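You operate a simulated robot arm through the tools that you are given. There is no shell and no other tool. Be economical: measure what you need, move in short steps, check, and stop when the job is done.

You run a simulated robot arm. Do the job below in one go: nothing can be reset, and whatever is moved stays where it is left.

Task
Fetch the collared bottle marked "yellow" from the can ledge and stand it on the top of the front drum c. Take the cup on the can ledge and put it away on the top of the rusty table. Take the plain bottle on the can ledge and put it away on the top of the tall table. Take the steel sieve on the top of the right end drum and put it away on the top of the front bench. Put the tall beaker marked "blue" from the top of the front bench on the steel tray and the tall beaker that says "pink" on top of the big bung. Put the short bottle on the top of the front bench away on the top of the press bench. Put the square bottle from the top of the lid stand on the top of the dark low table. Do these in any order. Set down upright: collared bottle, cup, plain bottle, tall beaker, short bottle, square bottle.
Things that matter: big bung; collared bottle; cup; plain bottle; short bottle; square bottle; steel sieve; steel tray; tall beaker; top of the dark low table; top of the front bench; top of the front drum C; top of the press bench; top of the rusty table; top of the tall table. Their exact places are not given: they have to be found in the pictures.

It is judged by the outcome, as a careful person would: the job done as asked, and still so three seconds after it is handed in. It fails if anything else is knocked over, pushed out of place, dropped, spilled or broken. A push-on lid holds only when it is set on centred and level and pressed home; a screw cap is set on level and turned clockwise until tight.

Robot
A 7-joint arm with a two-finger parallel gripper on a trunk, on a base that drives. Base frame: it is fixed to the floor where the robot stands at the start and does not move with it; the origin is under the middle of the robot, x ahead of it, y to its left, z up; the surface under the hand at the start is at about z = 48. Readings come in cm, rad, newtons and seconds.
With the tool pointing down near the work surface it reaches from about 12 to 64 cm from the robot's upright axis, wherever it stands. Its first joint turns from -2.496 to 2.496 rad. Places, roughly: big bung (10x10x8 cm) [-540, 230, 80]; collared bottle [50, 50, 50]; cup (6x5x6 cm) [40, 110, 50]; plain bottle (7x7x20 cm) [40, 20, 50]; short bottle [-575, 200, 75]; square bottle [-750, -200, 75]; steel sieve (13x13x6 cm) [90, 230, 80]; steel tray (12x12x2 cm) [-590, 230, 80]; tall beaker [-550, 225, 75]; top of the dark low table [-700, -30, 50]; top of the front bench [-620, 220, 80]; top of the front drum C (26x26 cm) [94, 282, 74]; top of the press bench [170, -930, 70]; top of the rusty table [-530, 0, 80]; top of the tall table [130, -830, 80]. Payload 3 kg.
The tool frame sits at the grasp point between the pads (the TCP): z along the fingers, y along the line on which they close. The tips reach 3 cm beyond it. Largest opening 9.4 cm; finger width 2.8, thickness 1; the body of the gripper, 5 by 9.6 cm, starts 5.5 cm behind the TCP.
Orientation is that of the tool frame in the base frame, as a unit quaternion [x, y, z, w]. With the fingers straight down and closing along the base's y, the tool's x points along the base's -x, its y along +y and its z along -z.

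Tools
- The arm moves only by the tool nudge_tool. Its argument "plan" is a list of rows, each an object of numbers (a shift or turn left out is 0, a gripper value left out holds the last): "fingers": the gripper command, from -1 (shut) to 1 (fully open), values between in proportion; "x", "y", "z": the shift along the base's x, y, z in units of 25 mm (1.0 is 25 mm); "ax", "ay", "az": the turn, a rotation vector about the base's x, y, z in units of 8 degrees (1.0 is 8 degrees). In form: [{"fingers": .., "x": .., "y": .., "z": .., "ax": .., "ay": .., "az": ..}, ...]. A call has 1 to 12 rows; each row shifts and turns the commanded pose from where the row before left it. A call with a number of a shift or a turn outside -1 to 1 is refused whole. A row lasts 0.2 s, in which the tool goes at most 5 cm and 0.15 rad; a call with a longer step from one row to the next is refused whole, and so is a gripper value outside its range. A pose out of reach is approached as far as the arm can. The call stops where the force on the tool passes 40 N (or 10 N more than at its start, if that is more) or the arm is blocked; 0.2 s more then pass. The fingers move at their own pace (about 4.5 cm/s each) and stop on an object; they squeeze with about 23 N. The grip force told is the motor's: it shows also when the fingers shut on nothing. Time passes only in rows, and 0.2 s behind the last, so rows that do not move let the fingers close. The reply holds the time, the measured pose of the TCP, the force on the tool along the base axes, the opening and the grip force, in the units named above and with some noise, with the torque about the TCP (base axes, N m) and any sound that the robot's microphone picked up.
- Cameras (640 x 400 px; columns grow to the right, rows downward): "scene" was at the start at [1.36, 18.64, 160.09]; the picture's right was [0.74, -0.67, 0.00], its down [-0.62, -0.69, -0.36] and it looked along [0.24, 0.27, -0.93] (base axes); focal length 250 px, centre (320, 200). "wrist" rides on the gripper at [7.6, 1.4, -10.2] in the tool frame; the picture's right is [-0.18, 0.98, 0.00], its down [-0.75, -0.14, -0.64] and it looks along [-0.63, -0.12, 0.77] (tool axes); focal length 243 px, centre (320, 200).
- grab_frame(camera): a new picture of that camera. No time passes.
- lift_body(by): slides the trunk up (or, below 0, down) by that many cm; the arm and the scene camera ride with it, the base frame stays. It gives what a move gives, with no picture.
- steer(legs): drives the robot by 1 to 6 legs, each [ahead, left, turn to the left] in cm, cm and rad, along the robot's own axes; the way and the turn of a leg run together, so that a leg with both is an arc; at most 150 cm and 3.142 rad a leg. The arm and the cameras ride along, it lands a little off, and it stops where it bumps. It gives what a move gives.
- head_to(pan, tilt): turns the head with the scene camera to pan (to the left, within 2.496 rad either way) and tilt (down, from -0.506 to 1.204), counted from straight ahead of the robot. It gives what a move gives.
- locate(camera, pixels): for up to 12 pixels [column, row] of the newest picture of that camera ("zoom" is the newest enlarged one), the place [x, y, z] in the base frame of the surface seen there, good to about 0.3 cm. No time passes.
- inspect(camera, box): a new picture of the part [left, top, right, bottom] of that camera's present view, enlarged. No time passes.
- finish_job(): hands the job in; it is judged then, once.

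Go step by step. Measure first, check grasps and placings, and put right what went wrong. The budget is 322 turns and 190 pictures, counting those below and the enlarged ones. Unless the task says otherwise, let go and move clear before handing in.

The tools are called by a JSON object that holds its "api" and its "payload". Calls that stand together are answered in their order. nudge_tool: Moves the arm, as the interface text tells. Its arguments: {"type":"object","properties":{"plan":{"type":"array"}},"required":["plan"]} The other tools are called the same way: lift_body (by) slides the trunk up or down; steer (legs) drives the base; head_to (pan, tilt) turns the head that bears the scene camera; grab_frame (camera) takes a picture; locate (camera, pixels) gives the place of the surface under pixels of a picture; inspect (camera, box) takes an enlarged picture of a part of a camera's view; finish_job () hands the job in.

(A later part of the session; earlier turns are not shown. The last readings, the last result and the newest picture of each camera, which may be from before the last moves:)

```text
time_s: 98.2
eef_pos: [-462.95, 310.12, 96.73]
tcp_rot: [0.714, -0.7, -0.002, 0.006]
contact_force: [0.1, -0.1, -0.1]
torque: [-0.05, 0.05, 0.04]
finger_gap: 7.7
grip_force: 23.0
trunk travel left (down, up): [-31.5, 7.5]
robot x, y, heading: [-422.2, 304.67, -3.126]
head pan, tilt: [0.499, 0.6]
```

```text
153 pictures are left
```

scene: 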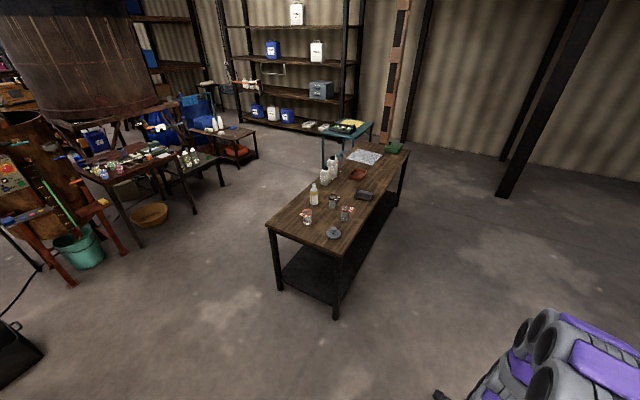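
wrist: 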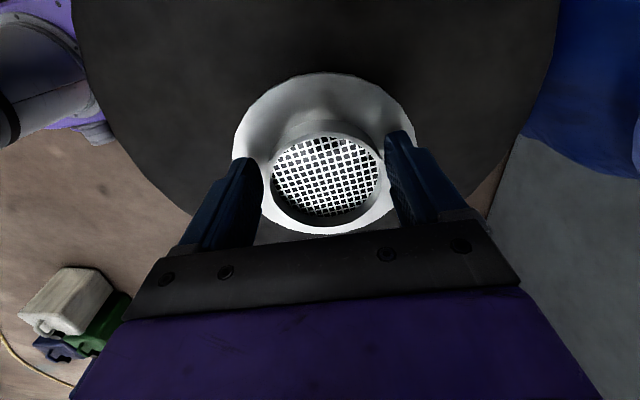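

{"api": "inspect", "payload": {"camera": "scene", "box": [255, 130, 415, 250]}}

{"api": "locate", "payload": {"camera": "scene", "pixels": [[268, 225], [345, 258], [408, 152], [345, 148], [306, 215], [334, 201], [345, 213], [333, 233], [314, 195], [362, 195], [358, 173], [366, 157]]}}

```text
3.33 times, centred on (335, 190) of scene
```

zoom: 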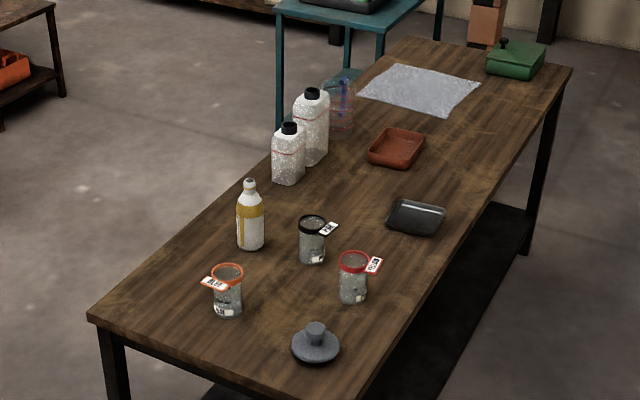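

```text
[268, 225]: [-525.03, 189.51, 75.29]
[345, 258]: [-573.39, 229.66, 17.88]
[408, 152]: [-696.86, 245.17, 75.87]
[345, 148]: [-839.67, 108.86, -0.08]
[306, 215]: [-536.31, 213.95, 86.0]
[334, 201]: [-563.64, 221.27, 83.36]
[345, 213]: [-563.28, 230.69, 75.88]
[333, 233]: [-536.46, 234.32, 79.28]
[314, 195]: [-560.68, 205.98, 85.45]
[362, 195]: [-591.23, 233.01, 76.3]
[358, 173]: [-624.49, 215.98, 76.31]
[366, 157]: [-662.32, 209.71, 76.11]
```

{"api": "steer", "payload": {"legs": [[150, 0, 0], [50, 0, 0], [0, 0, 1.56]]}}

{"api": "head_to", "payload": {"pan": 0.2, "tilt": 0.9}}

{"api": "grab_frame", "payload": {"camera": "scene"}}

{"api": "grab_frame", "payload": {"camera": "wrist"}}

```text
time_s: 112.0
eef_pos: [-627.54, 259.61, 96.62]
tcp_rot: [1.0, 0.016, 0.003, 0.006]
contact_force: [0.0, -0.2, -1.5]
torque: [0.01, 0.02, -0.01]
finger_gap: 7.69
grip_force: 23.1
trunk travel left (down, up): [-31.5, 7.5]
robot x, y, heading: [-622.49, 300.08, -1.544]
head pan, tilt: [0.499, 0.6]
```

```text
time_s: 112.8
eef_pos: [-627.47, 259.67, 96.82]
tcp_rot: [1.0, 0.016, 0.003, 0.007]
contact_force: [-0.3, -0.5, -0.8]
torque: [-0.03, -0.03, 0.0]
finger_gap: 7.67
grip_force: 22.9
trunk travel left (down, up): [-31.5, 7.5]
robot x, y, heading: [-622.45, 300.02, -1.545]
head pan, tilt: [0.201, 0.901]
```

```text
151 pictures are left
```

scene: 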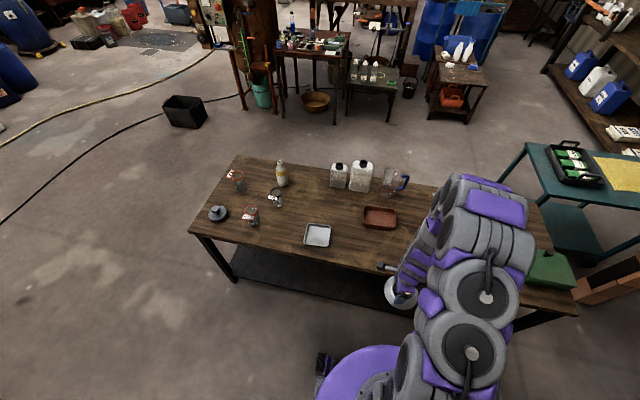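

```text
150 pictures are left
```

wrist: 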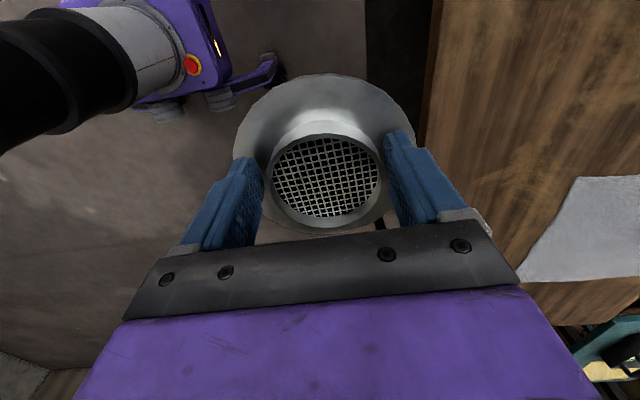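

{"api": "inspect", "payload": {"camera": "scene", "box": [190, 145, 430, 285]}}

{"api": "locate", "payload": {"camera": "scene", "pixels": [[238, 172], [275, 194], [252, 212], [219, 210], [281, 172], [339, 170], [362, 163], [318, 230], [380, 215], [392, 258], [190, 235], [420, 185]]}}

```text
2.67 times, centred on (310, 215) of scene
```

zoom: 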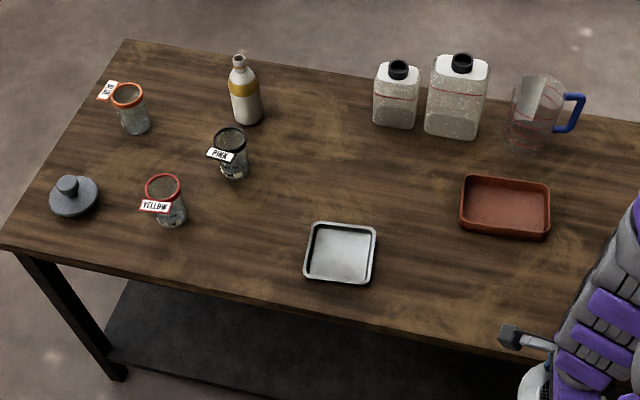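

```text
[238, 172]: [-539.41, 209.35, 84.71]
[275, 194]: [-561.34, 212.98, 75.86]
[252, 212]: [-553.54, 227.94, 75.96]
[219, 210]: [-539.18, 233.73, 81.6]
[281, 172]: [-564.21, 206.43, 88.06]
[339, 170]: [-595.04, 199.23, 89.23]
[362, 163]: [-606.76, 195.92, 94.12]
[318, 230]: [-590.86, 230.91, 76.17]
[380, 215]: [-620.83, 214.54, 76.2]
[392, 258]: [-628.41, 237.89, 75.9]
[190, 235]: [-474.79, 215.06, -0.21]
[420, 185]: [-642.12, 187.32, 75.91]
```

{"api": "locate", "payload": {"camera": "scene", "pixels": [[377, 234], [396, 236], [363, 231], [375, 268], [360, 264], [330, 252], [280, 185], [340, 186], [352, 192], [278, 164]]}}

{"api": "inspect", "payload": {"camera": "scene", "box": [320, 0, 640, 200]}}

{"api": "inspect", "payload": {"camera": "scene", "box": [225, 150, 305, 230]}}

```text
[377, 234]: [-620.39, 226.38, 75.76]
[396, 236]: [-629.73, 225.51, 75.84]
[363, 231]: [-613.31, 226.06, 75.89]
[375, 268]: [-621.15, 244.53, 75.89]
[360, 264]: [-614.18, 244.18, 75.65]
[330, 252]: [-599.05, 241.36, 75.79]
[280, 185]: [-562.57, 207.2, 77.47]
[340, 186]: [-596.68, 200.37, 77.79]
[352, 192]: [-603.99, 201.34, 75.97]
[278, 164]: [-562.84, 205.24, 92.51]
```

```text
2.00 times, centred on (480, 100) of scene
```

zoom: 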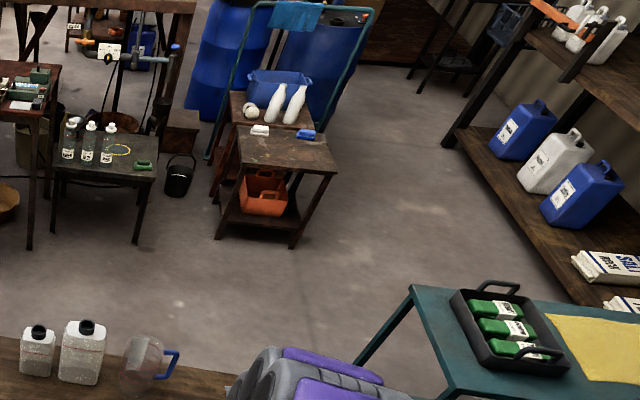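

```text
5.00 times, centred on (265, 190) of scene
```

zoom: 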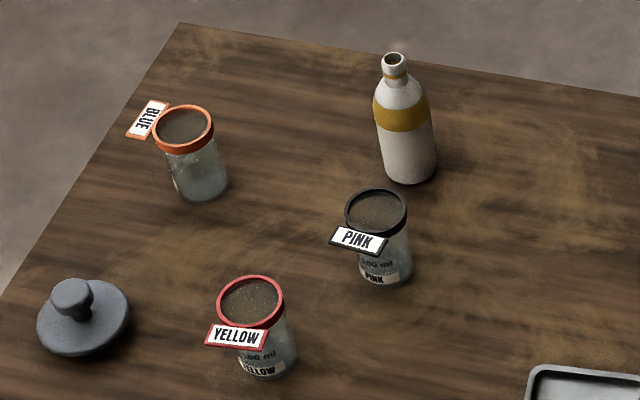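

{"api": "steer", "payload": {"legs": [[10, 0, 0]]}}

{"api": "nudge_tool", "payload": {"plan": [{"y": -1, "x": 0.5}, {"y": -1, "x": 0.5}, {"y": -1, "x": 0.5}, {"y": -1, "x": 0.5}, {"y": -1}, {}]}}

{"api": "grab_frame", "payload": {"camera": "wrist"}}

```text
time_s: 114.0
eef_pos: [-627.28, 249.68, 96.64]
tcp_rot: [1.0, 0.016, 0.003, 0.006]
contact_force: [-0.4, -0.8, -1.5]
torque: [0.04, -0.04, 0.01]
finger_gap: 7.67
grip_force: 22.7
trunk travel left (down, up): [-31.5, 7.5]
robot x, y, heading: [-622.12, 290.44, -1.546]
head pan, tilt: [0.201, 0.901]
```

```text
time_s: 115.4
eef_pos: [-622.24, 237.37, 96.66]
tcp_rot: [1.0, 0.015, 0.003, 0.007]
contact_force: [-0.2, -0.2, 0.0]
torque: [0.03, 0.0, 0.0]
finger_gap: 7.66
grip_force: 23.4
trunk travel left (down, up): [-31.5, 7.5]
robot x, y, heading: [-622.42, 290.51, -1.546]
head pan, tilt: [0.201, 0.901]
```

```text
146 pictures are left
```

wrist: 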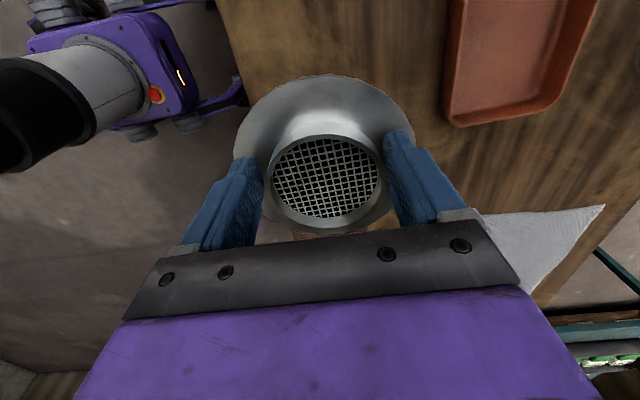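

{"api": "nudge_tool", "payload": {"plan": [{"z": -1}, {"z": -1}, {"z": -1}, {"z": -1}, {"z": -0.5}, {"z": -0.3}, {"z": -0.2}, {"z": -0.15}, {}]}}

{"api": "locate", "payload": {"camera": "wrist", "pixels": [[450, 120], [237, 60], [300, 90]]}}

```text
time_s: 117.4
eef_pos: [-622.48, 237.46, 83.92]
tcp_rot: [1.0, 0.016, 0.003, 0.007]
contact_force: [-0.4, -0.2, -0.1]
torque: [0.01, -0.01, -0.01]
finger_gap: 7.66
grip_force: 22.9
trunk travel left (down, up): [-31.5, 7.5]
robot x, y, heading: [-622.75, 290.66, -1.541]
head pan, tilt: [0.201, 0.901]
```

```text
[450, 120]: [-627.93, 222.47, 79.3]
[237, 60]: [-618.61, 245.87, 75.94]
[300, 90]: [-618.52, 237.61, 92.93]
```

{"api": "nudge_tool", "payload": {"plan": [{"z": -0.1}, {"z": -0.1}, {"z": -0.1}, {"z": -0.1}, {}]}}

```text
time_s: 118.6
eef_pos: [-622.31, 237.47, 82.99]
tcp_rot: [1.0, 0.016, 0.003, 0.008]
contact_force: [-0.1, -7.1, 19.8]
torque: [-0.07, 0.16, 0.08]
finger_gap: 7.69
grip_force: 22.9
trunk travel left (down, up): [-31.5, 7.5]
robot x, y, heading: [-622.23, 290.56, -1.547]
head pan, tilt: [0.201, 0.901]
```

Contact with 20 N: the sieve is seated. Release and rise.

{"api": "nudge_tool", "payload": {"plan": [{"z": 0.1}, {"fingers": 1}, {}, {}, {"z": 0.5}, {"z": 1}, {"z": 1}, {"z": 1}, {"z": 1}, {"z": 1}, {"z": 1}]}}

{"api": "grab_frame", "payload": {"camera": "wrist"}}

```text
time_s: 121.0
eef_pos: [-622.32, 237.38, 99.48]
tcp_rot: [1.0, 0.016, 0.003, 0.007]
contact_force: [0.1, -0.2, 0.1]
torque: [0.01, -0.01, 0.0]
finger_gap: 9.4
grip_force: 0.1
trunk travel left (down, up): [-31.5, 7.5]
robot x, y, heading: [-622.75, 290.63, -1.546]
head pan, tilt: [0.201, 0.901]
```

```text
145 pictures are left
```

wrist: 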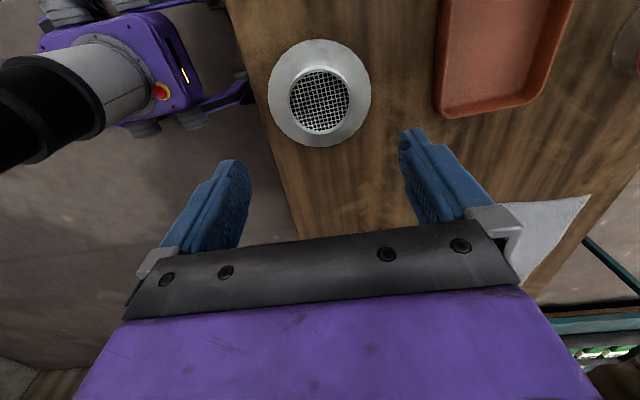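

{"api": "steer", "payload": {"legs": [[0, 66, 0], [12, 0, -0.02]]}}

{"api": "grab_frame", "payload": {"camera": "wrist"}}

{"api": "head_to", "payload": {"pan": 0.0, "tilt": 1.1}}

{"api": "grab_frame", "payload": {"camera": "scene"}}

```text
time_s: 125.3
eef_pos: [-560.46, 226.73, 99.35]
tcp_rot: [1.0, 0.003, 0.003, 0.007]
contact_force: [0.3, -0.4, 0.2]
torque: [-0.02, -0.02, 0.01]
finger_gap: 9.41
grip_force: 0.0
trunk travel left (down, up): [-31.5, 7.5]
robot x, y, heading: [-559.11, 280.09, -1.57]
head pan, tilt: [0.201, 0.901]
```

```text
144 pictures are left
```

wrist: 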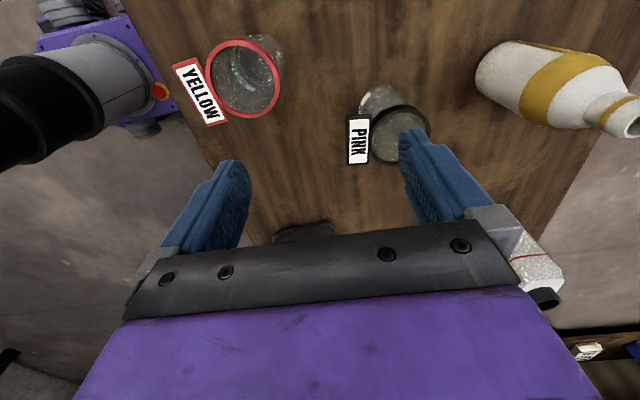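

```text
time_s: 126.1
eef_pos: [-560.13, 226.81, 99.46]
tcp_rot: [1.0, 0.003, 0.002, 0.008]
contact_force: [0.4, -0.2, 0.5]
torque: [0.0, -0.01, 0.02]
finger_gap: 9.39
grip_force: 0.0
trunk travel left (down, up): [-31.5, 7.5]
robot x, y, heading: [-558.92, 280.16, -1.571]
head pan, tilt: [0.0, 1.1]
```

```text
143 pictures are left
```

scene: 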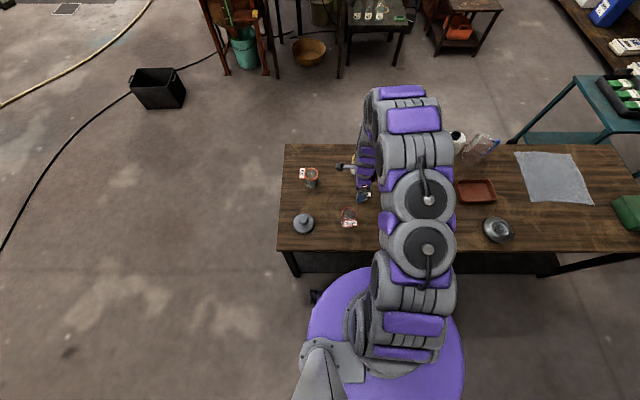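

{"api": "locate", "payload": {"camera": "wrist", "pixels": [[400, 108], [400, 160], [372, 140], [430, 130], [358, 140], [375, 90], [400, 140], [243, 80], [355, 120], [380, 88]]}}

{"api": "inspect", "payload": {"camera": "wrist", "box": [330, 70, 450, 180]}}

{"api": "locate", "payload": {"camera": "scene", "pixels": [[303, 222], [303, 217], [312, 228], [295, 225], [310, 170], [348, 210]]}}

{"api": "inspect", "payload": {"camera": "scene", "box": [280, 150, 380, 250]}}

```text
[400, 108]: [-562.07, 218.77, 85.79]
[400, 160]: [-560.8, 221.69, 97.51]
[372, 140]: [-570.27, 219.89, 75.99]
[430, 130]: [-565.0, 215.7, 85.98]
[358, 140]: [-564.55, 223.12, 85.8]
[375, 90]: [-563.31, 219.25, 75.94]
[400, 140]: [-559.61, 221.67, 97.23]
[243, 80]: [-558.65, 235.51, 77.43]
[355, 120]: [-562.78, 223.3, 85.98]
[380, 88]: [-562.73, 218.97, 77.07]
```

```text
3.64 times, centred on (390, 125) of wrist
```

zoom: 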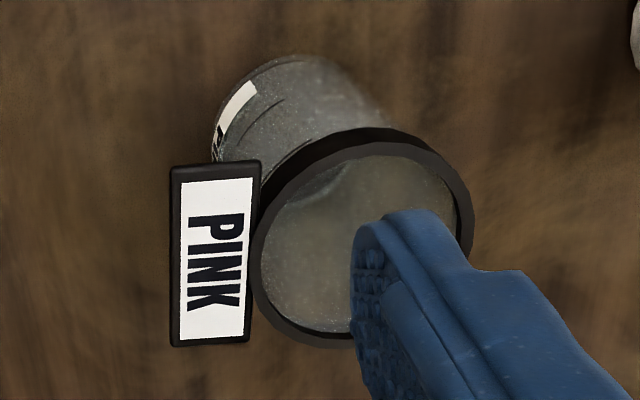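

```text
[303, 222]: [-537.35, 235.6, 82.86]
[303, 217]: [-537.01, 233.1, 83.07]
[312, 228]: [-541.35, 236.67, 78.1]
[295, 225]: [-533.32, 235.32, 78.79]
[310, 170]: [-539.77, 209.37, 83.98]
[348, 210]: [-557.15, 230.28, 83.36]
```

```text
4.00 times, centred on (330, 200) of scene
```

zoom: 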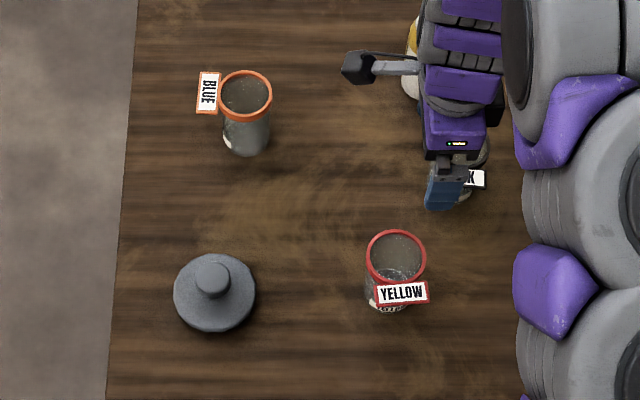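

{"api": "steer", "payload": {"legs": [[4, 0, 0]]}}

{"api": "nudge_tool", "payload": {"plan": [{"az": 1}, {"az": 1}, {"az": 1}, {"az": 1}, {"az": 1}, {"az": 1}, {"az": 1}, {"az": 1}, {"az": 1}, {"az": 1}, {"az": 1}, {"az": 0.2}]}}

{"api": "grab_frame", "payload": {"camera": "wrist"}}

```text
time_s: 127.0
eef_pos: [-560.33, 222.99, 99.4]
tcp_rot: [1.0, 0.004, 0.003, 0.007]
contact_force: [0.0, -0.2, -0.1]
torque: [0.03, -0.03, 0.03]
finger_gap: 9.4
grip_force: 0.0
trunk travel left (down, up): [-31.5, 7.5]
robot x, y, heading: [-559.02, 275.95, -1.57]
head pan, tilt: [0.0, 1.1]
```

```text
time_s: 129.6
eef_pos: [-560.28, 223.14, 99.53]
tcp_rot: [0.706, 0.708, 0.008, 0.003]
contact_force: [0.4, 0.7, -0.1]
torque: [-0.04, 0.01, -0.03]
finger_gap: 9.41
grip_force: 0.1
trunk travel left (down, up): [-31.5, 7.5]
robot x, y, heading: [-558.97, 275.98, -1.57]
head pan, tilt: [0.0, 1.1]
```

```text
140 pictures are left
```

wrist: 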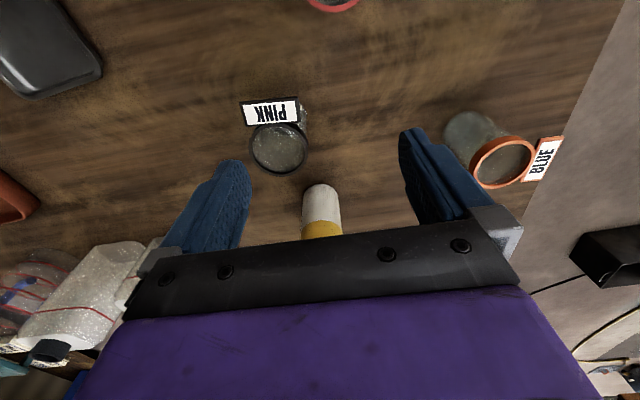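

{"api": "locate", "payload": {"camera": "wrist", "pixels": [[278, 125], [278, 171], [251, 147], [307, 147], [270, 110], [303, 120], [321, 190], [500, 160], [475, 160], [530, 160], [502, 188], [500, 137]]}}

```text
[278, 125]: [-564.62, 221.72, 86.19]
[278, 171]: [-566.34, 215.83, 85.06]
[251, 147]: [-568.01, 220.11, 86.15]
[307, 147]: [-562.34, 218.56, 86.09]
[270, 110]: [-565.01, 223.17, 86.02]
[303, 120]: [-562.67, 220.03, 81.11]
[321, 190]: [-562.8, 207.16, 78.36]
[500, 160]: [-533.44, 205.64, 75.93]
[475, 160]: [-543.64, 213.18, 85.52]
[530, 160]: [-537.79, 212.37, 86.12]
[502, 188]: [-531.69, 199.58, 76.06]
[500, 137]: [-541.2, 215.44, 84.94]
```

{"api": "nudge_tool", "payload": {"plan": [{"x": -1, "y": -0.85}, {"x": -0.96, "y": -0.8}, {}, {"z": -1}, {"z": -1}, {"z": -1}, {"z": -1}, {}]}}

{"api": "grab_frame", "payload": {"camera": "wrist"}}

```text
time_s: 131.3
eef_pos: [-565.29, 219.05, 89.28]
tcp_rot: [0.707, 0.707, 0.009, 0.004]
contact_force: [-0.3, -0.8, 0.2]
torque: [0.0, 0.02, 0.03]
finger_gap: 9.38
grip_force: 0.0
trunk travel left (down, up): [-31.5, 7.5]
robot x, y, heading: [-558.78, 276.12, -1.569]
head pan, tilt: [0.0, 1.1]
```

```text
139 pictures are left
```

wrist: 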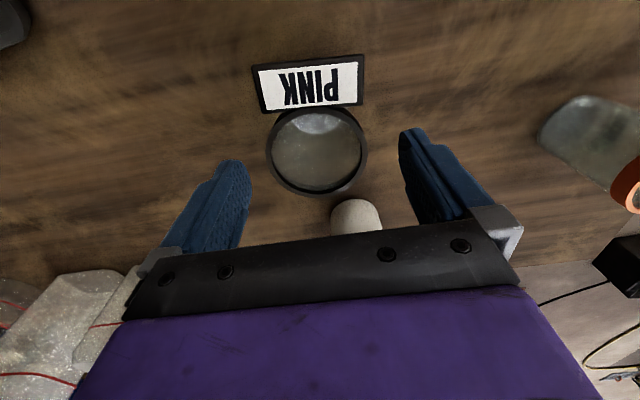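

{"api": "nudge_tool", "payload": {"plan": [{"z": -1}, {"z": -1}, {"z": -0.8}, {}, {"fingers": -1}, {}, {}, {}]}}

{"api": "grab_frame", "payload": {"camera": "wrist"}}

```text
time_s: 133.2
eef_pos: [-565.36, 219.02, 82.39]
tcp_rot: [0.707, 0.707, 0.009, 0.005]
contact_force: [-0.4, 0.2, 0.8]
torque: [-0.05, 0.04, -0.05]
finger_gap: 6.06
grip_force: 23.2
trunk travel left (down, up): [-31.5, 7.5]
robot x, y, heading: [-559.04, 275.82, -1.573]
head pan, tilt: [0.0, 1.1]
```

```text
138 pictures are left
```

wrist: 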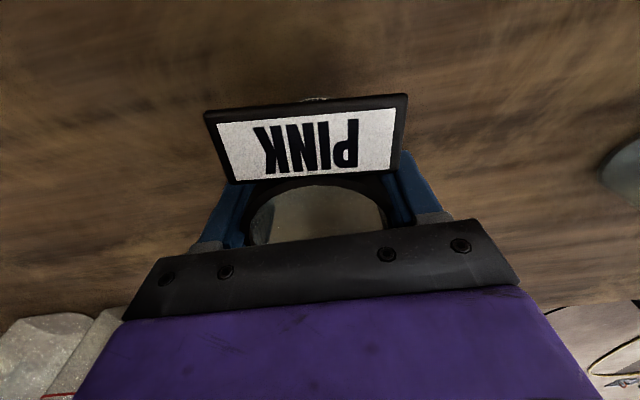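

{"api": "nudge_tool", "payload": {"plan": [{"z": 0.6}, {"z": 1}, {"z": 1}, {"z": 1}, {"z": 1}, {"z": 1}, {"x": 1}, {"x": 1}, {"x": 1}, {"x": 1}, {"x": 1}]}}

{"api": "grab_frame", "payload": {"camera": "wrist"}}

{"api": "inspect", "payload": {"camera": "scene", "box": [270, 160, 370, 260]}}

{"api": "locate", "payload": {"camera": "zoom", "pixels": [[255, 235], [230, 235], [280, 235], [255, 225], [255, 250], [212, 255], [298, 255], [255, 290]]}}

```text
time_s: 135.6
eef_pos: [-552.57, 219.02, 96.39]
tcp_rot: [0.708, 0.707, 0.008, 0.003]
contact_force: [0.0, -0.5, -0.7]
torque: [-0.02, -0.03, -0.01]
finger_gap: 6.05
grip_force: 23.0
trunk travel left (down, up): [-31.5, 7.5]
robot x, y, heading: [-559.08, 276.22, -1.572]
head pan, tilt: [0.0, 1.1]
```

```text
137 pictures are left
```

wrist: 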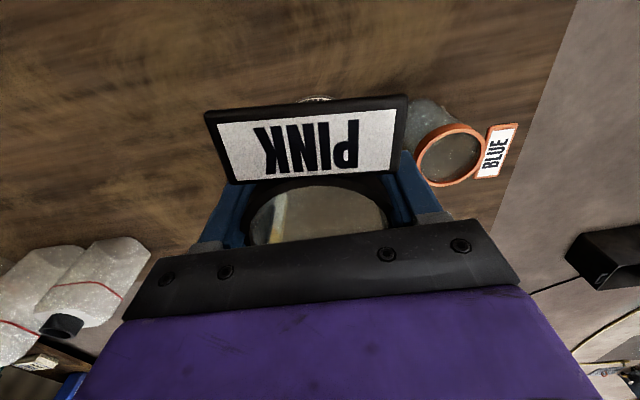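

```text
4.00 times, centred on (320, 210) of scene
```

zoom: 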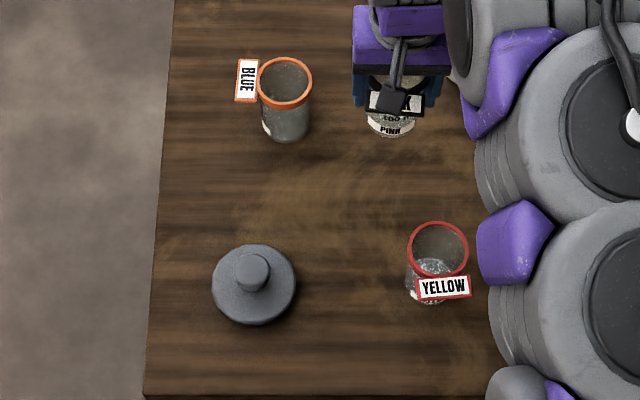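

```text
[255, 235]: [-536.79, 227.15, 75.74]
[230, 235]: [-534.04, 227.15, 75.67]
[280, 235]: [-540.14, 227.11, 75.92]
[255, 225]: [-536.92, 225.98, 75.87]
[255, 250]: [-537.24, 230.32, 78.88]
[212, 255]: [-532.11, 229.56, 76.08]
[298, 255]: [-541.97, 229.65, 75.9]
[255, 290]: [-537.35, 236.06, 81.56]
```

{"api": "locate", "payload": {"camera": "zoom", "pixels": [[252, 268], [237, 268], [267, 268], [252, 256], [252, 280], [252, 287], [222, 285], [294, 285], [254, 323], [254, 246], [215, 290], [295, 290]]}}

```text
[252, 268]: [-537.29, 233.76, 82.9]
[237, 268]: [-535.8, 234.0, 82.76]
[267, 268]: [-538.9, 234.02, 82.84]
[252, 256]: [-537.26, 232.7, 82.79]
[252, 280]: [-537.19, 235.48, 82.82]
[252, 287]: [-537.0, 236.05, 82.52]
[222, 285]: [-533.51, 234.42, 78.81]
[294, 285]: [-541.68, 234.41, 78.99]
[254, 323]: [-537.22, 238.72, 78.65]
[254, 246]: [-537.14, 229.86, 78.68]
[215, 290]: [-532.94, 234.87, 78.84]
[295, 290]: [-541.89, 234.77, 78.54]
```

{"api": "nudge_tool", "payload": {"plan": [{"x": 1, "y": 1}, {"x": 1, "y": 1}, {"x": 1, "y": 1}, {"x": 1, "y": 1}, {"x": 1, "y": 1}, {"x": 1, "y": 1}, {"x": 0.12, "y": 0.08}, {}, {"z": -1}, {"z": -1}, {}]}}

{"api": "inspect", "payload": {"camera": "scene", "box": [250, 160, 370, 280]}}

```text
time_s: 137.9
eef_pos: [-537.17, 234.11, 91.49]
tcp_rot: [0.707, 0.707, 0.009, 0.003]
contact_force: [-0.8, 0.2, -0.5]
torque: [-0.01, -0.03, -0.02]
finger_gap: 6.09
grip_force: 23.0
trunk travel left (down, up): [-31.5, 7.5]
robot x, y, heading: [-558.73, 275.95, -1.569]
head pan, tilt: [0.0, 1.1]
```

```text
3.33 times, centred on (310, 220) of scene
```

zoom: 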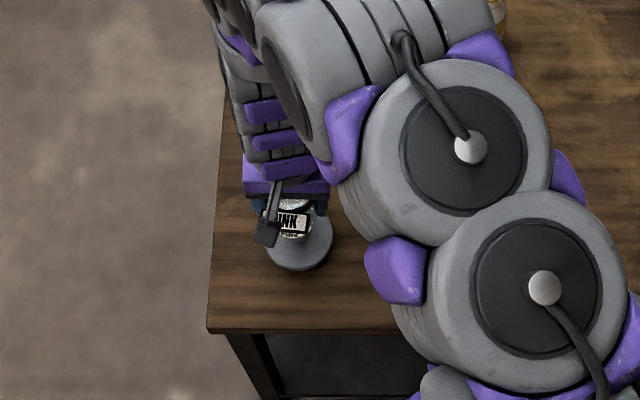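

{"api": "nudge_tool", "payload": {"plan": [{"z": -0.5}, {"z": -0.2}, {"z": -0.1}, {"z": -0.1}, {}]}}

```text
time_s: 139.2
eef_pos: [-537.33, 234.24, 89.33]
tcp_rot: [0.707, 0.707, 0.009, 0.004]
contact_force: [-1.2, -1.8, 14.9]
torque: [0.0, 0.28, 0.03]
finger_gap: 6.06
grip_force: 23.0
trunk travel left (down, up): [-31.5, 7.5]
robot x, y, heading: [-559.18, 276.36, -1.571]
head pan, tilt: [0.0, 1.1]
```

{"api": "nudge_tool", "payload": {"plan": [{"z": 0.06}, {"fingers": 0.5}, {}, {"fingers": 1}, {}, {"z": 0.5}, {"z": 1}, {"z": 1}, {"z": 1}, {"z": 1}, {}]}}

{"api": "grab_frame", "payload": {"camera": "wrist"}}

```text
time_s: 141.6
eef_pos: [-537.49, 234.6, 100.74]
tcp_rot: [0.708, 0.706, 0.009, 0.003]
contact_force: [1.0, 0.7, -0.7]
torque: [-0.01, -0.01, -0.01]
finger_gap: 9.39
grip_force: 0.1
trunk travel left (down, up): [-31.5, 7.5]
robot x, y, heading: [-558.86, 276.0, -1.572]
head pan, tilt: [0.0, 1.1]
```

```text
134 pictures are left
```

wrist: 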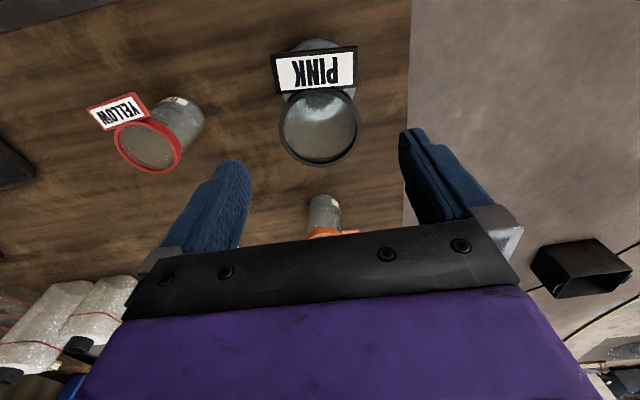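

{"api": "lift_body", "payload": {"by": 5}}

{"api": "steer", "payload": {"legs": [[-30, 0, 0], [0, 70, 0], [0, 0, -1.57], [0, 94, 0]]}}

{"api": "grab_frame", "payload": {"camera": "wrist"}}

```text
time_s: 142.5
eef_pos: [-537.61, 234.55, 105.74]
tcp_rot: [0.707, 0.707, 0.008, 0.003]
contact_force: [-0.6, 0.1, 0.7]
torque: [0.0, 0.03, -0.04]
finger_gap: 9.37
grip_force: 0.1
trunk travel left (down, up): [-36.5, 2.5]
robot x, y, heading: [-558.85, 276.23, -1.572]
head pan, tilt: [0.0, 1.1]
```

```text
time_s: 156.3
eef_pos: [-531.71, 190.95, 105.81]
tcp_rot: [1.0, -0.002, 0.004, 0.008]
contact_force: [-0.3, -0.1, -0.1]
torque: [0.03, -0.03, -0.03]
finger_gap: 9.4
grip_force: 0.0
trunk travel left (down, up): [-36.5, 2.5]
robot x, y, heading: [-489.82, 212.36, 3.138]
head pan, tilt: [0.0, 1.1]
```

```text
133 pictures are left
```

wrist: 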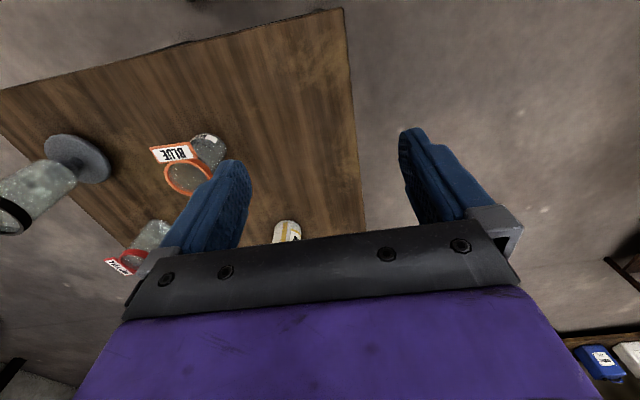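

{"api": "nudge_tool", "payload": {"plan": [{"y": 1, "x": -0.4}, {"y": 1, "x": -0.4}, {"y": 1, "x": -0.4}, {"y": 1, "x": -0.4}, {"y": 1, "x": -0.4}, {"y": 1, "x": -0.4}, {"y": 1, "x": -0.4}, {"y": 1, "x": -0.4}, {"y": 0.66, "x": -0.4}, {}]}}

{"api": "grab_frame", "payload": {"camera": "wrist"}}

```text
time_s: 158.5
eef_pos: [-540.72, 212.39, 105.64]
tcp_rot: [1.0, -0.004, 0.003, 0.009]
contact_force: [-0.7, 0.2, 0.7]
torque: [-0.02, -0.02, 0.05]
finger_gap: 9.4
grip_force: 0.1
trunk travel left (down, up): [-36.5, 2.5]
robot x, y, heading: [-489.65, 212.08, 3.142]
head pan, tilt: [0.0, 1.1]
```

```text
132 pictures are left
```

wrist: 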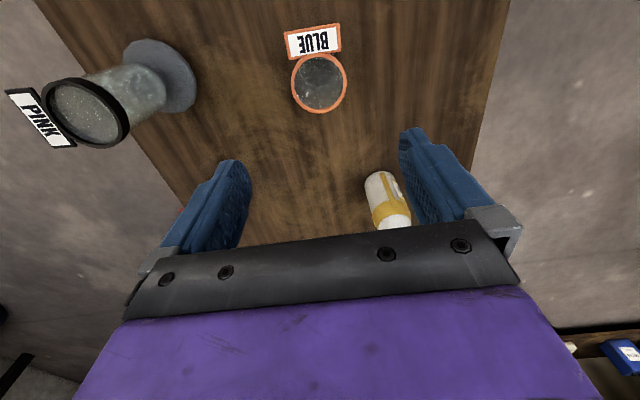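

{"api": "locate", "payload": {"camera": "wrist", "pixels": [[293, 83], [346, 83], [319, 58], [319, 111], [312, 40]]}}

{"api": "nudge_tool", "payload": {"plan": [{"z": -1}, {"z": -1}, {"z": -1}, {"z": -1}, {"z": -1}, {"z": -1}, {}]}}

{"api": "grab_frame", "payload": {"camera": "wrist"}}

```text
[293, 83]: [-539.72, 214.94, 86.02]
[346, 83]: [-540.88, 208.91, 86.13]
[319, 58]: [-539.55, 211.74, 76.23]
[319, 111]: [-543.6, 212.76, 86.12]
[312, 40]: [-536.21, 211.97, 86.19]
```

```text
time_s: 160.1
eef_pos: [-540.37, 212.31, 90.86]
tcp_rot: [1.0, -0.003, 0.002, 0.009]
contact_force: [0.1, 0.5, 0.3]
torque: [-0.01, 0.0, 0.02]
finger_gap: 9.37
grip_force: 0.1
trunk travel left (down, up): [-36.5, 2.5]
robot x, y, heading: [-490.05, 212.14, 3.139]
head pan, tilt: [0.0, 1.1]
```

```text
131 pictures are left
```

wrist: 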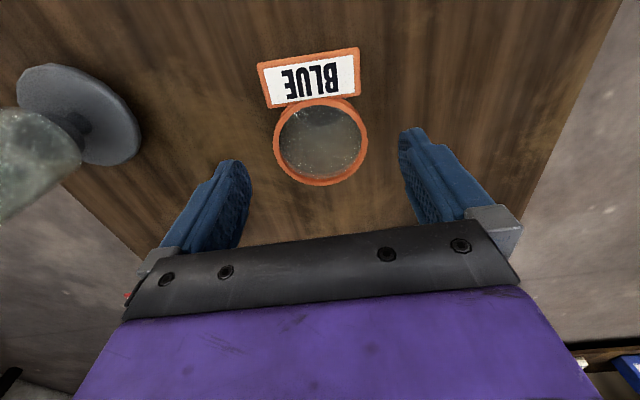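

{"api": "nudge_tool", "payload": {"plan": [{"z": -1, "y": -0.15}, {"z": -1}, {"z": -1}, {"z": -0.4}, {}, {"fingers": -1}, {}, {}, {}]}}

{"api": "nudge_tool", "payload": {"plan": [{"z": 0.6}, {"z": 1}, {"z": 1}, {"z": 1}, {"z": 1}, {"z": 1}, {"z": 1}, {"z": 1}, {}]}}

{"api": "grab_frame", "payload": {"camera": "wrist"}}

```text
time_s: 162.1
eef_pos: [-540.47, 212.32, 82.08]
tcp_rot: [1.0, -0.002, 0.003, 0.008]
contact_force: [0.1, -0.2, -0.4]
torque: [-0.01, 0.0, 0.02]
finger_gap: 6.1
grip_force: 22.3
trunk travel left (down, up): [-36.5, 2.5]
robot x, y, heading: [-490.06, 212.06, 3.14]
head pan, tilt: [0.0, 1.1]
```

```text
time_s: 164.1
eef_pos: [-540.7, 211.97, 101.29]
tcp_rot: [1.0, -0.003, 0.004, 0.009]
contact_force: [-1.2, -0.4, -0.8]
torque: [-0.01, 0.05, -0.03]
finger_gap: 6.08
grip_force: 22.8
trunk travel left (down, up): [-36.5, 2.5]
robot x, y, heading: [-489.88, 212.28, 3.138]
head pan, tilt: [0.0, 1.1]
```

```text
130 pictures are left
```

wrist: 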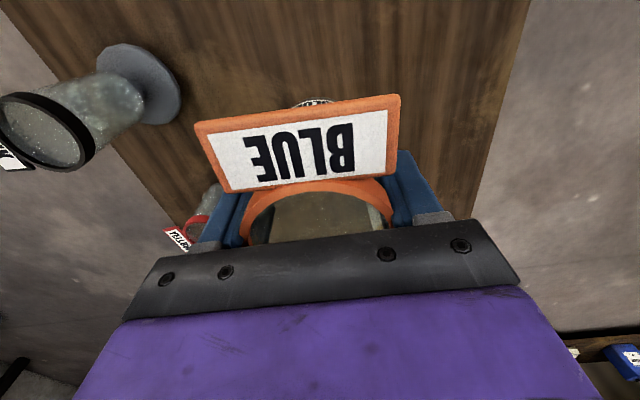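

{"api": "steer", "payload": {"legs": [[-30, 0, 0], [0, -96, 0], [0, 0, 1.57], [0, -130, 0], [26, 0, 0]]}}

{"api": "head_to", "payload": {"pan": 0.3, "tilt": 1.1}}

{"api": "grab_frame", "payload": {"camera": "wrist"}}

{"api": "grab_frame", "payload": {"camera": "scene"}}

```text
time_s: 182.1
eef_pos: [-590.39, 233.91, 101.32]
tcp_rot: [0.711, 0.703, 0.01, 0.004]
contact_force: [0.6, -0.3, -1.5]
torque: [0.03, 0.03, -0.02]
finger_gap: 6.11
grip_force: 23.5
trunk travel left (down, up): [-36.5, 2.5]
robot x, y, heading: [-590.17, 284.37, -1.584]
head pan, tilt: [0.0, 1.1]
```

```text
time_s: 182.9
eef_pos: [-590.36, 234.23, 101.39]
tcp_rot: [0.712, 0.702, 0.007, 0.005]
contact_force: [1.2, -0.1, 0.0]
torque: [0.0, -0.01, 0.02]
finger_gap: 6.1
grip_force: 22.8
trunk travel left (down, up): [-36.5, 2.5]
robot x, y, heading: [-589.72, 285.04, -1.582]
head pan, tilt: [0.3, 1.1]
```

```text
129 pictures are left
```

wrist: 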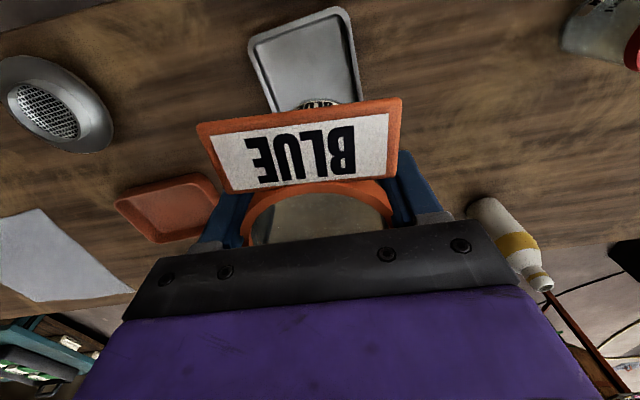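

```text
128 pictures are left
```

scene: 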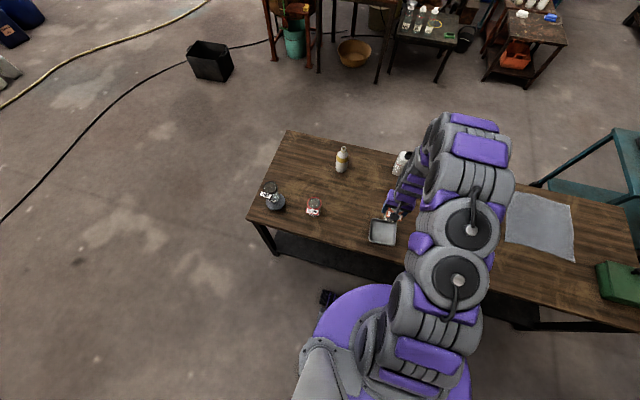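

{"api": "locate", "payload": {"camera": "wrist", "pixels": [[252, 40], [343, 10], [272, 107], [362, 95], [310, 60]]}}

{"api": "locate", "payload": {"camera": "scene", "pixels": [[371, 220], [396, 222], [371, 244], [395, 245], [382, 232], [270, 190], [314, 205], [342, 160]]}}

```text
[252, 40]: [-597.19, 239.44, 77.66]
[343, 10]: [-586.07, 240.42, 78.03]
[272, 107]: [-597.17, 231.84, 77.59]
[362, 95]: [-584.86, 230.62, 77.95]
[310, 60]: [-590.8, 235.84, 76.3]
```

```text
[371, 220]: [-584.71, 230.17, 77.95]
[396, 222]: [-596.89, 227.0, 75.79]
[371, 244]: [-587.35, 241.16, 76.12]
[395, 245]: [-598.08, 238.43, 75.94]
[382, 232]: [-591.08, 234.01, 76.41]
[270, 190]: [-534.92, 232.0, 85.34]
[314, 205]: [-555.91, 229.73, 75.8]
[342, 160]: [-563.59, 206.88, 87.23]
```

{"api": "nudge_tool", "payload": {"plan": [{"x": -0.25, "y": 0.35}, {"z": -1}, {"z": -1}, {"z": -1}, {"z": -1}, {"z": -1}, {"z": -1}, {"z": -1}, {"z": -0.2}, {}]}}

{"api": "grab_frame", "payload": {"camera": "wrist"}}

{"api": "inspect", "payload": {"camera": "scene", "box": [340, 180, 440, 260]}}

```text
time_s: 185.1
eef_pos: [-590.93, 235.14, 83.29]
tcp_rot: [0.711, 0.703, 0.008, 0.005]
contact_force: [-0.4, -0.3, -0.2]
torque: [0.04, -0.02, -0.01]
finger_gap: 6.1
grip_force: 23.5
trunk travel left (down, up): [-36.5, 2.5]
robot x, y, heading: [-589.78, 284.35, -1.585]
head pan, tilt: [0.3, 1.1]
```

```text
127 pictures are left
```

wrist: 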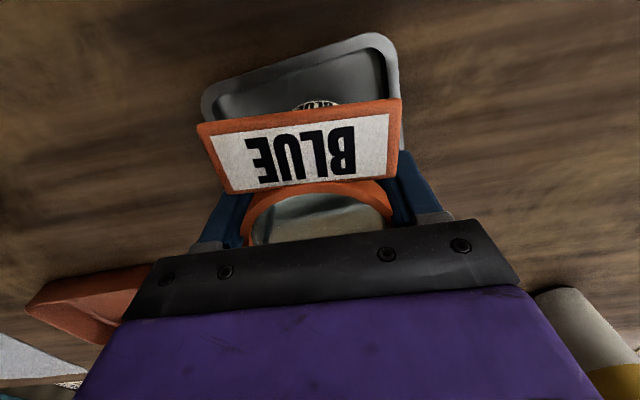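

```text
5.00 times, centred on (390, 220) of scene
```

zoom: 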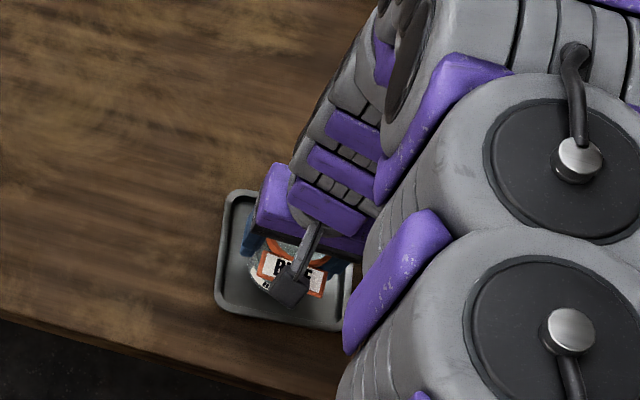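

{"api": "nudge_tool", "payload": {"plan": [{"z": -0.2}, {"z": -0.1}, {"z": -0.1}, {"z": -0.1}, {}]}}

```text
time_s: 186.3
eef_pos: [-590.92, 235.12, 82.22]
tcp_rot: [0.711, 0.703, 0.007, 0.005]
contact_force: [1.8, -1.1, 21.2]
torque: [-0.05, 0.32, -0.04]
finger_gap: 6.11
grip_force: 23.1
trunk travel left (down, up): [-36.5, 2.5]
robot x, y, heading: [-590.02, 285.1, -1.585]
head pan, tilt: [0.3, 1.1]
```

{"api": "nudge_tool", "payload": {"plan": [{"z": 0.08}, {"fingers": 0.5}, {}, {"fingers": 1}, {}, {"z": 0.5}, {"z": 1}, {"z": 1}, {"z": 1}, {"z": 1}, {"z": 1}, {"z": 1}]}}

{"api": "grab_frame", "payload": {"camera": "wrist"}}

```text
time_s: 188.9
eef_pos: [-590.87, 234.91, 98.61]
tcp_rot: [0.711, 0.703, 0.008, 0.005]
contact_force: [-0.6, -0.5, 1.0]
torque: [0.01, -0.04, -0.04]
finger_gap: 9.38
grip_force: 0.1
trunk travel left (down, up): [-36.5, 2.5]
robot x, y, heading: [-590.16, 284.49, -1.584]
head pan, tilt: [0.3, 1.1]
```

```text
125 pictures are left
```

wrist: 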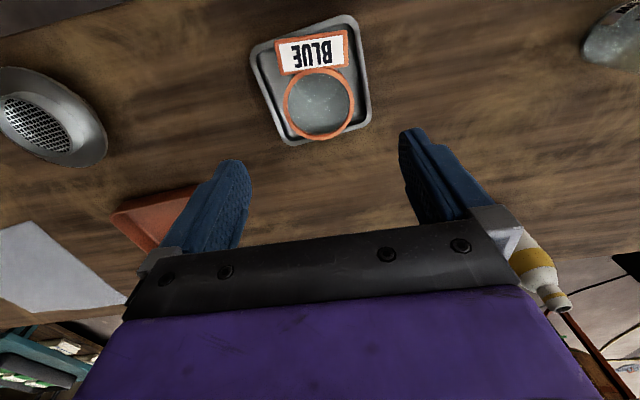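

{"api": "head_to", "payload": {"pan": -0.2, "tilt": 0.4}}

{"api": "grab_frame", "payload": {"camera": "scene"}}

{"api": "inspect", "payload": {"camera": "scene", "box": [180, 0, 500, 200]}}

{"api": "locate", "payload": {"camera": "scene", "pixels": [[250, 200], [320, 150], [400, 160], [440, 200], [480, 150], [520, 200], [200, 150], [150, 150], [350, 110], [420, 120], [560, 250], [600, 150]]}}

```text
time_s: 190.0
eef_pos: [-590.93, 235.0, 98.46]
tcp_rot: [0.712, 0.703, 0.008, 0.005]
contact_force: [0.8, 0.0, 0.1]
torque: [0.03, -0.01, -0.02]
finger_gap: 9.38
grip_force: 0.2
trunk travel left (down, up): [-36.5, 2.5]
robot x, y, heading: [-589.73, 285.05, -1.579]
head pan, tilt: [-0.201, 0.4]
```

```text
124 pictures are left
```

scene: 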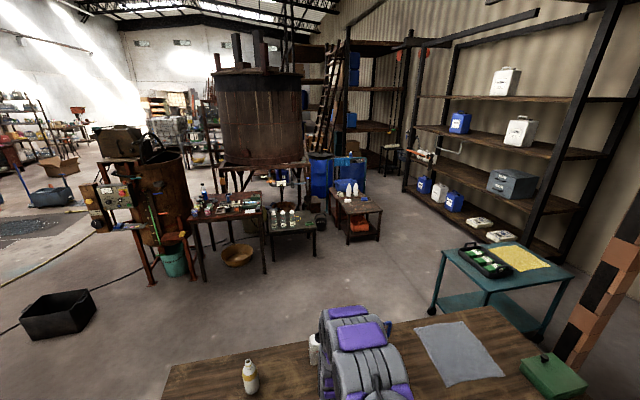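

```text
2.00 times, centred on (340, 100) of scene
```

zoom: 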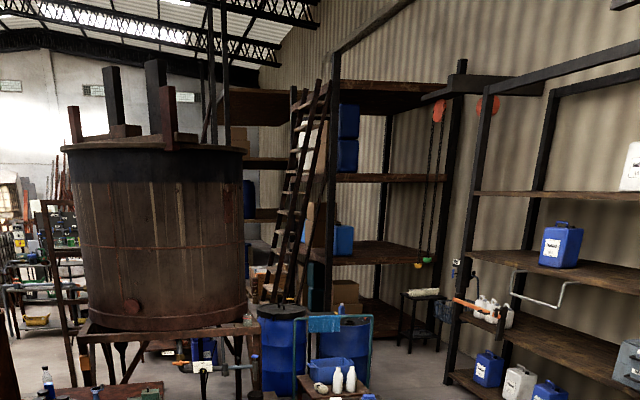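

```text
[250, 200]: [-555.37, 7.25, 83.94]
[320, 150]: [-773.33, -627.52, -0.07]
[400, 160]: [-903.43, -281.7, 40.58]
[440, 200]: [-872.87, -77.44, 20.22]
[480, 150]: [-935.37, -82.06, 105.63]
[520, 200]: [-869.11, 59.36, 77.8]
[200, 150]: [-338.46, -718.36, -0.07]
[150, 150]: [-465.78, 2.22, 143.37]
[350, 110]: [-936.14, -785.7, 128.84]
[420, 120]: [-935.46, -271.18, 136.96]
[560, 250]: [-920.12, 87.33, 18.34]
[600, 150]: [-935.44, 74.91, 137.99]
```

{"api": "inspect", "payload": {"camera": "scene", "box": [180, 150, 400, 290]}}

{"api": "locate", "payload": {"camera": "scene", "pixels": [[225, 208], [260, 198], [290, 229], [310, 225], [275, 240], [270, 257], [317, 255], [360, 206], [340, 193], [378, 210], [355, 190], [350, 240]]}}

```text
2.86 times, centred on (290, 220) of scene
```

zoom: 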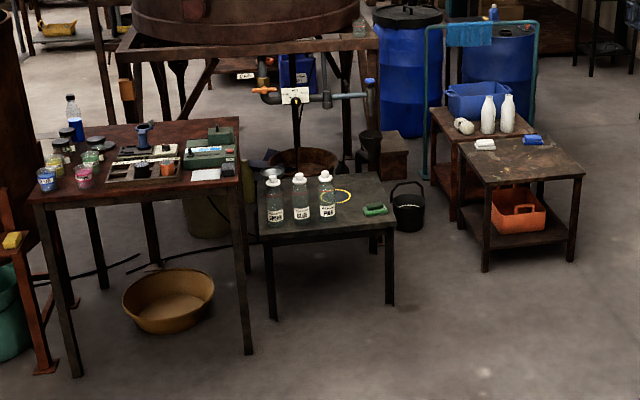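

```text
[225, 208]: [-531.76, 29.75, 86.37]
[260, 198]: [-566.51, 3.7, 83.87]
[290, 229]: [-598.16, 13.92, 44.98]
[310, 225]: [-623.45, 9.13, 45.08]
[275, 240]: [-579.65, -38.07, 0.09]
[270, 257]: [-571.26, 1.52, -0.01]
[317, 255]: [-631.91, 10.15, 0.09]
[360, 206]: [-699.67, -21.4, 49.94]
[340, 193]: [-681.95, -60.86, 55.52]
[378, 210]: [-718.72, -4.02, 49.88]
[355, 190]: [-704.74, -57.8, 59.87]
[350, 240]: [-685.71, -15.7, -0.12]
```

{"api": "locate", "payload": {"camera": "scene", "pixels": [[443, 253], [487, 288], [574, 273], [515, 243], [434, 312], [392, 149], [388, 165], [396, 142], [400, 196], [430, 205], [375, 236], [347, 245]]}}

{"api": "inspect", "payload": {"camera": "scene", "box": [340, 110, 440, 210]}}

```text
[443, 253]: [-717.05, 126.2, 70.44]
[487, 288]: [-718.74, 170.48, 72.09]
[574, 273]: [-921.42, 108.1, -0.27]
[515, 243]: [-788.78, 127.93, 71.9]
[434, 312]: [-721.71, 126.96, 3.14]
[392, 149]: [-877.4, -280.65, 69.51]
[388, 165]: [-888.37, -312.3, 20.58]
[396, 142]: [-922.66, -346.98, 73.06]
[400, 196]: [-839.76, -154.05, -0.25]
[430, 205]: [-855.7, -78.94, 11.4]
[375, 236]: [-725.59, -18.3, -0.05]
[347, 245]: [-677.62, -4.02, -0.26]
```

```text
4.00 times, centred on (390, 160) of scene
```

zoom: 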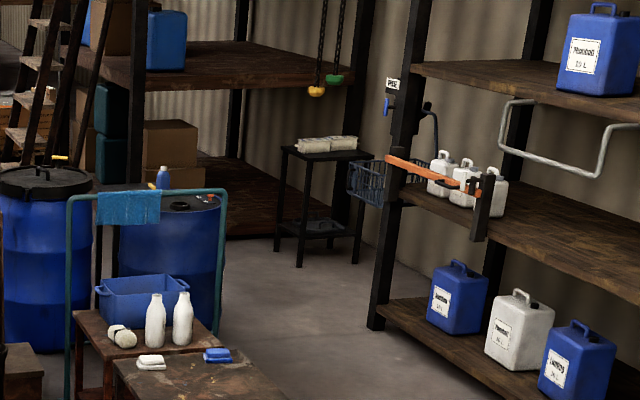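

{"api": "locate", "payload": {"camera": "scene", "pixels": [[381, 155], [381, 157], [385, 162], [390, 180], [352, 156], [358, 163], [350, 185], [372, 158]]}}

```text
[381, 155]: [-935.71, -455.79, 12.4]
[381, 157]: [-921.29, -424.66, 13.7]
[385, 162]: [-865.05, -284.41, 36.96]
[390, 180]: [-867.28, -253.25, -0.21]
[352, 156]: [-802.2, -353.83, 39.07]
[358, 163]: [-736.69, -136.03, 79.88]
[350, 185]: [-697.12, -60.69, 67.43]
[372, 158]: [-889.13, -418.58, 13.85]
```

{"api": "locate", "payload": {"camera": "zoom", "pixels": [[163, 178], [163, 184], [185, 205], [205, 198], [45, 180], [50, 165], [60, 155], [170, 240], [50, 250], [155, 320], [215, 355]]}}

```text
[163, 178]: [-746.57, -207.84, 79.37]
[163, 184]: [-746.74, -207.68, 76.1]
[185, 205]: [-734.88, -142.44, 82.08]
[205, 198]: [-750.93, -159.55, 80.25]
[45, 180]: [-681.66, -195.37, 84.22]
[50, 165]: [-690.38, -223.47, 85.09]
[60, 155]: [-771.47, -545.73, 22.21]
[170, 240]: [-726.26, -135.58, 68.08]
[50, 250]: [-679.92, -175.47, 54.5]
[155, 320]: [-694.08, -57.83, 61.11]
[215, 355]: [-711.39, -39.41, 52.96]
```

{"api": "nudge_tool", "payload": {"plan": [{"y": 1}, {"y": 1}, {"y": 1}, {"y": 1}, {}]}}

{"api": "steer", "payload": {"legs": [[-25, 0, 0], [0, 120, 0], [150, 0, 0], [47, 0, 0], [0, 0, -1.56]]}}

{"api": "head_to", "payload": {"pan": 0.3, "tilt": 0.5}}

{"api": "grab_frame", "payload": {"camera": "scene"}}

```text
time_s: 191.2
eef_pos: [-591.0, 244.89, 98.75]
tcp_rot: [0.711, 0.703, 0.009, 0.004]
contact_force: [0.3, 0.1, 0.1]
torque: [0.0, 0.01, 0.0]
finger_gap: 9.42
grip_force: 0.0
trunk travel left (down, up): [-36.5, 2.5]
robot x, y, heading: [-590.1, 284.78, -1.579]
head pan, tilt: [-0.201, 0.4]
```

```text
time_s: 212.0
eef_pos: [-507.16, 110.1, 98.84]
tcp_rot: [1.0, 0.021, 0.002, 0.009]
contact_force: [-0.2, 0.1, -0.2]
torque: [0.0, 0.01, 0.0]
finger_gap: 9.35
grip_force: 0.1
trunk travel left (down, up): [-36.5, 2.5]
robot x, y, heading: [-467.37, 111.69, -3.098]
head pan, tilt: [-0.201, 0.4]
```

```text
time_s: 212.9
eef_pos: [-506.93, 110.11, 98.84]
tcp_rot: [1.0, 0.021, 0.002, 0.008]
contact_force: [-0.4, 0.1, -0.2]
torque: [0.0, -0.04, -0.03]
finger_gap: 9.39
grip_force: 0.0
trunk travel left (down, up): [-36.5, 2.5]
robot x, y, heading: [-467.27, 111.33, -3.099]
head pan, tilt: [0.3, 0.499]
```

```text
120 pictures are left
```

scene: 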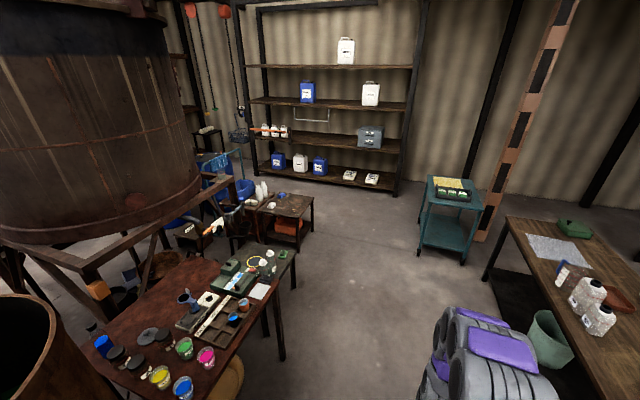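

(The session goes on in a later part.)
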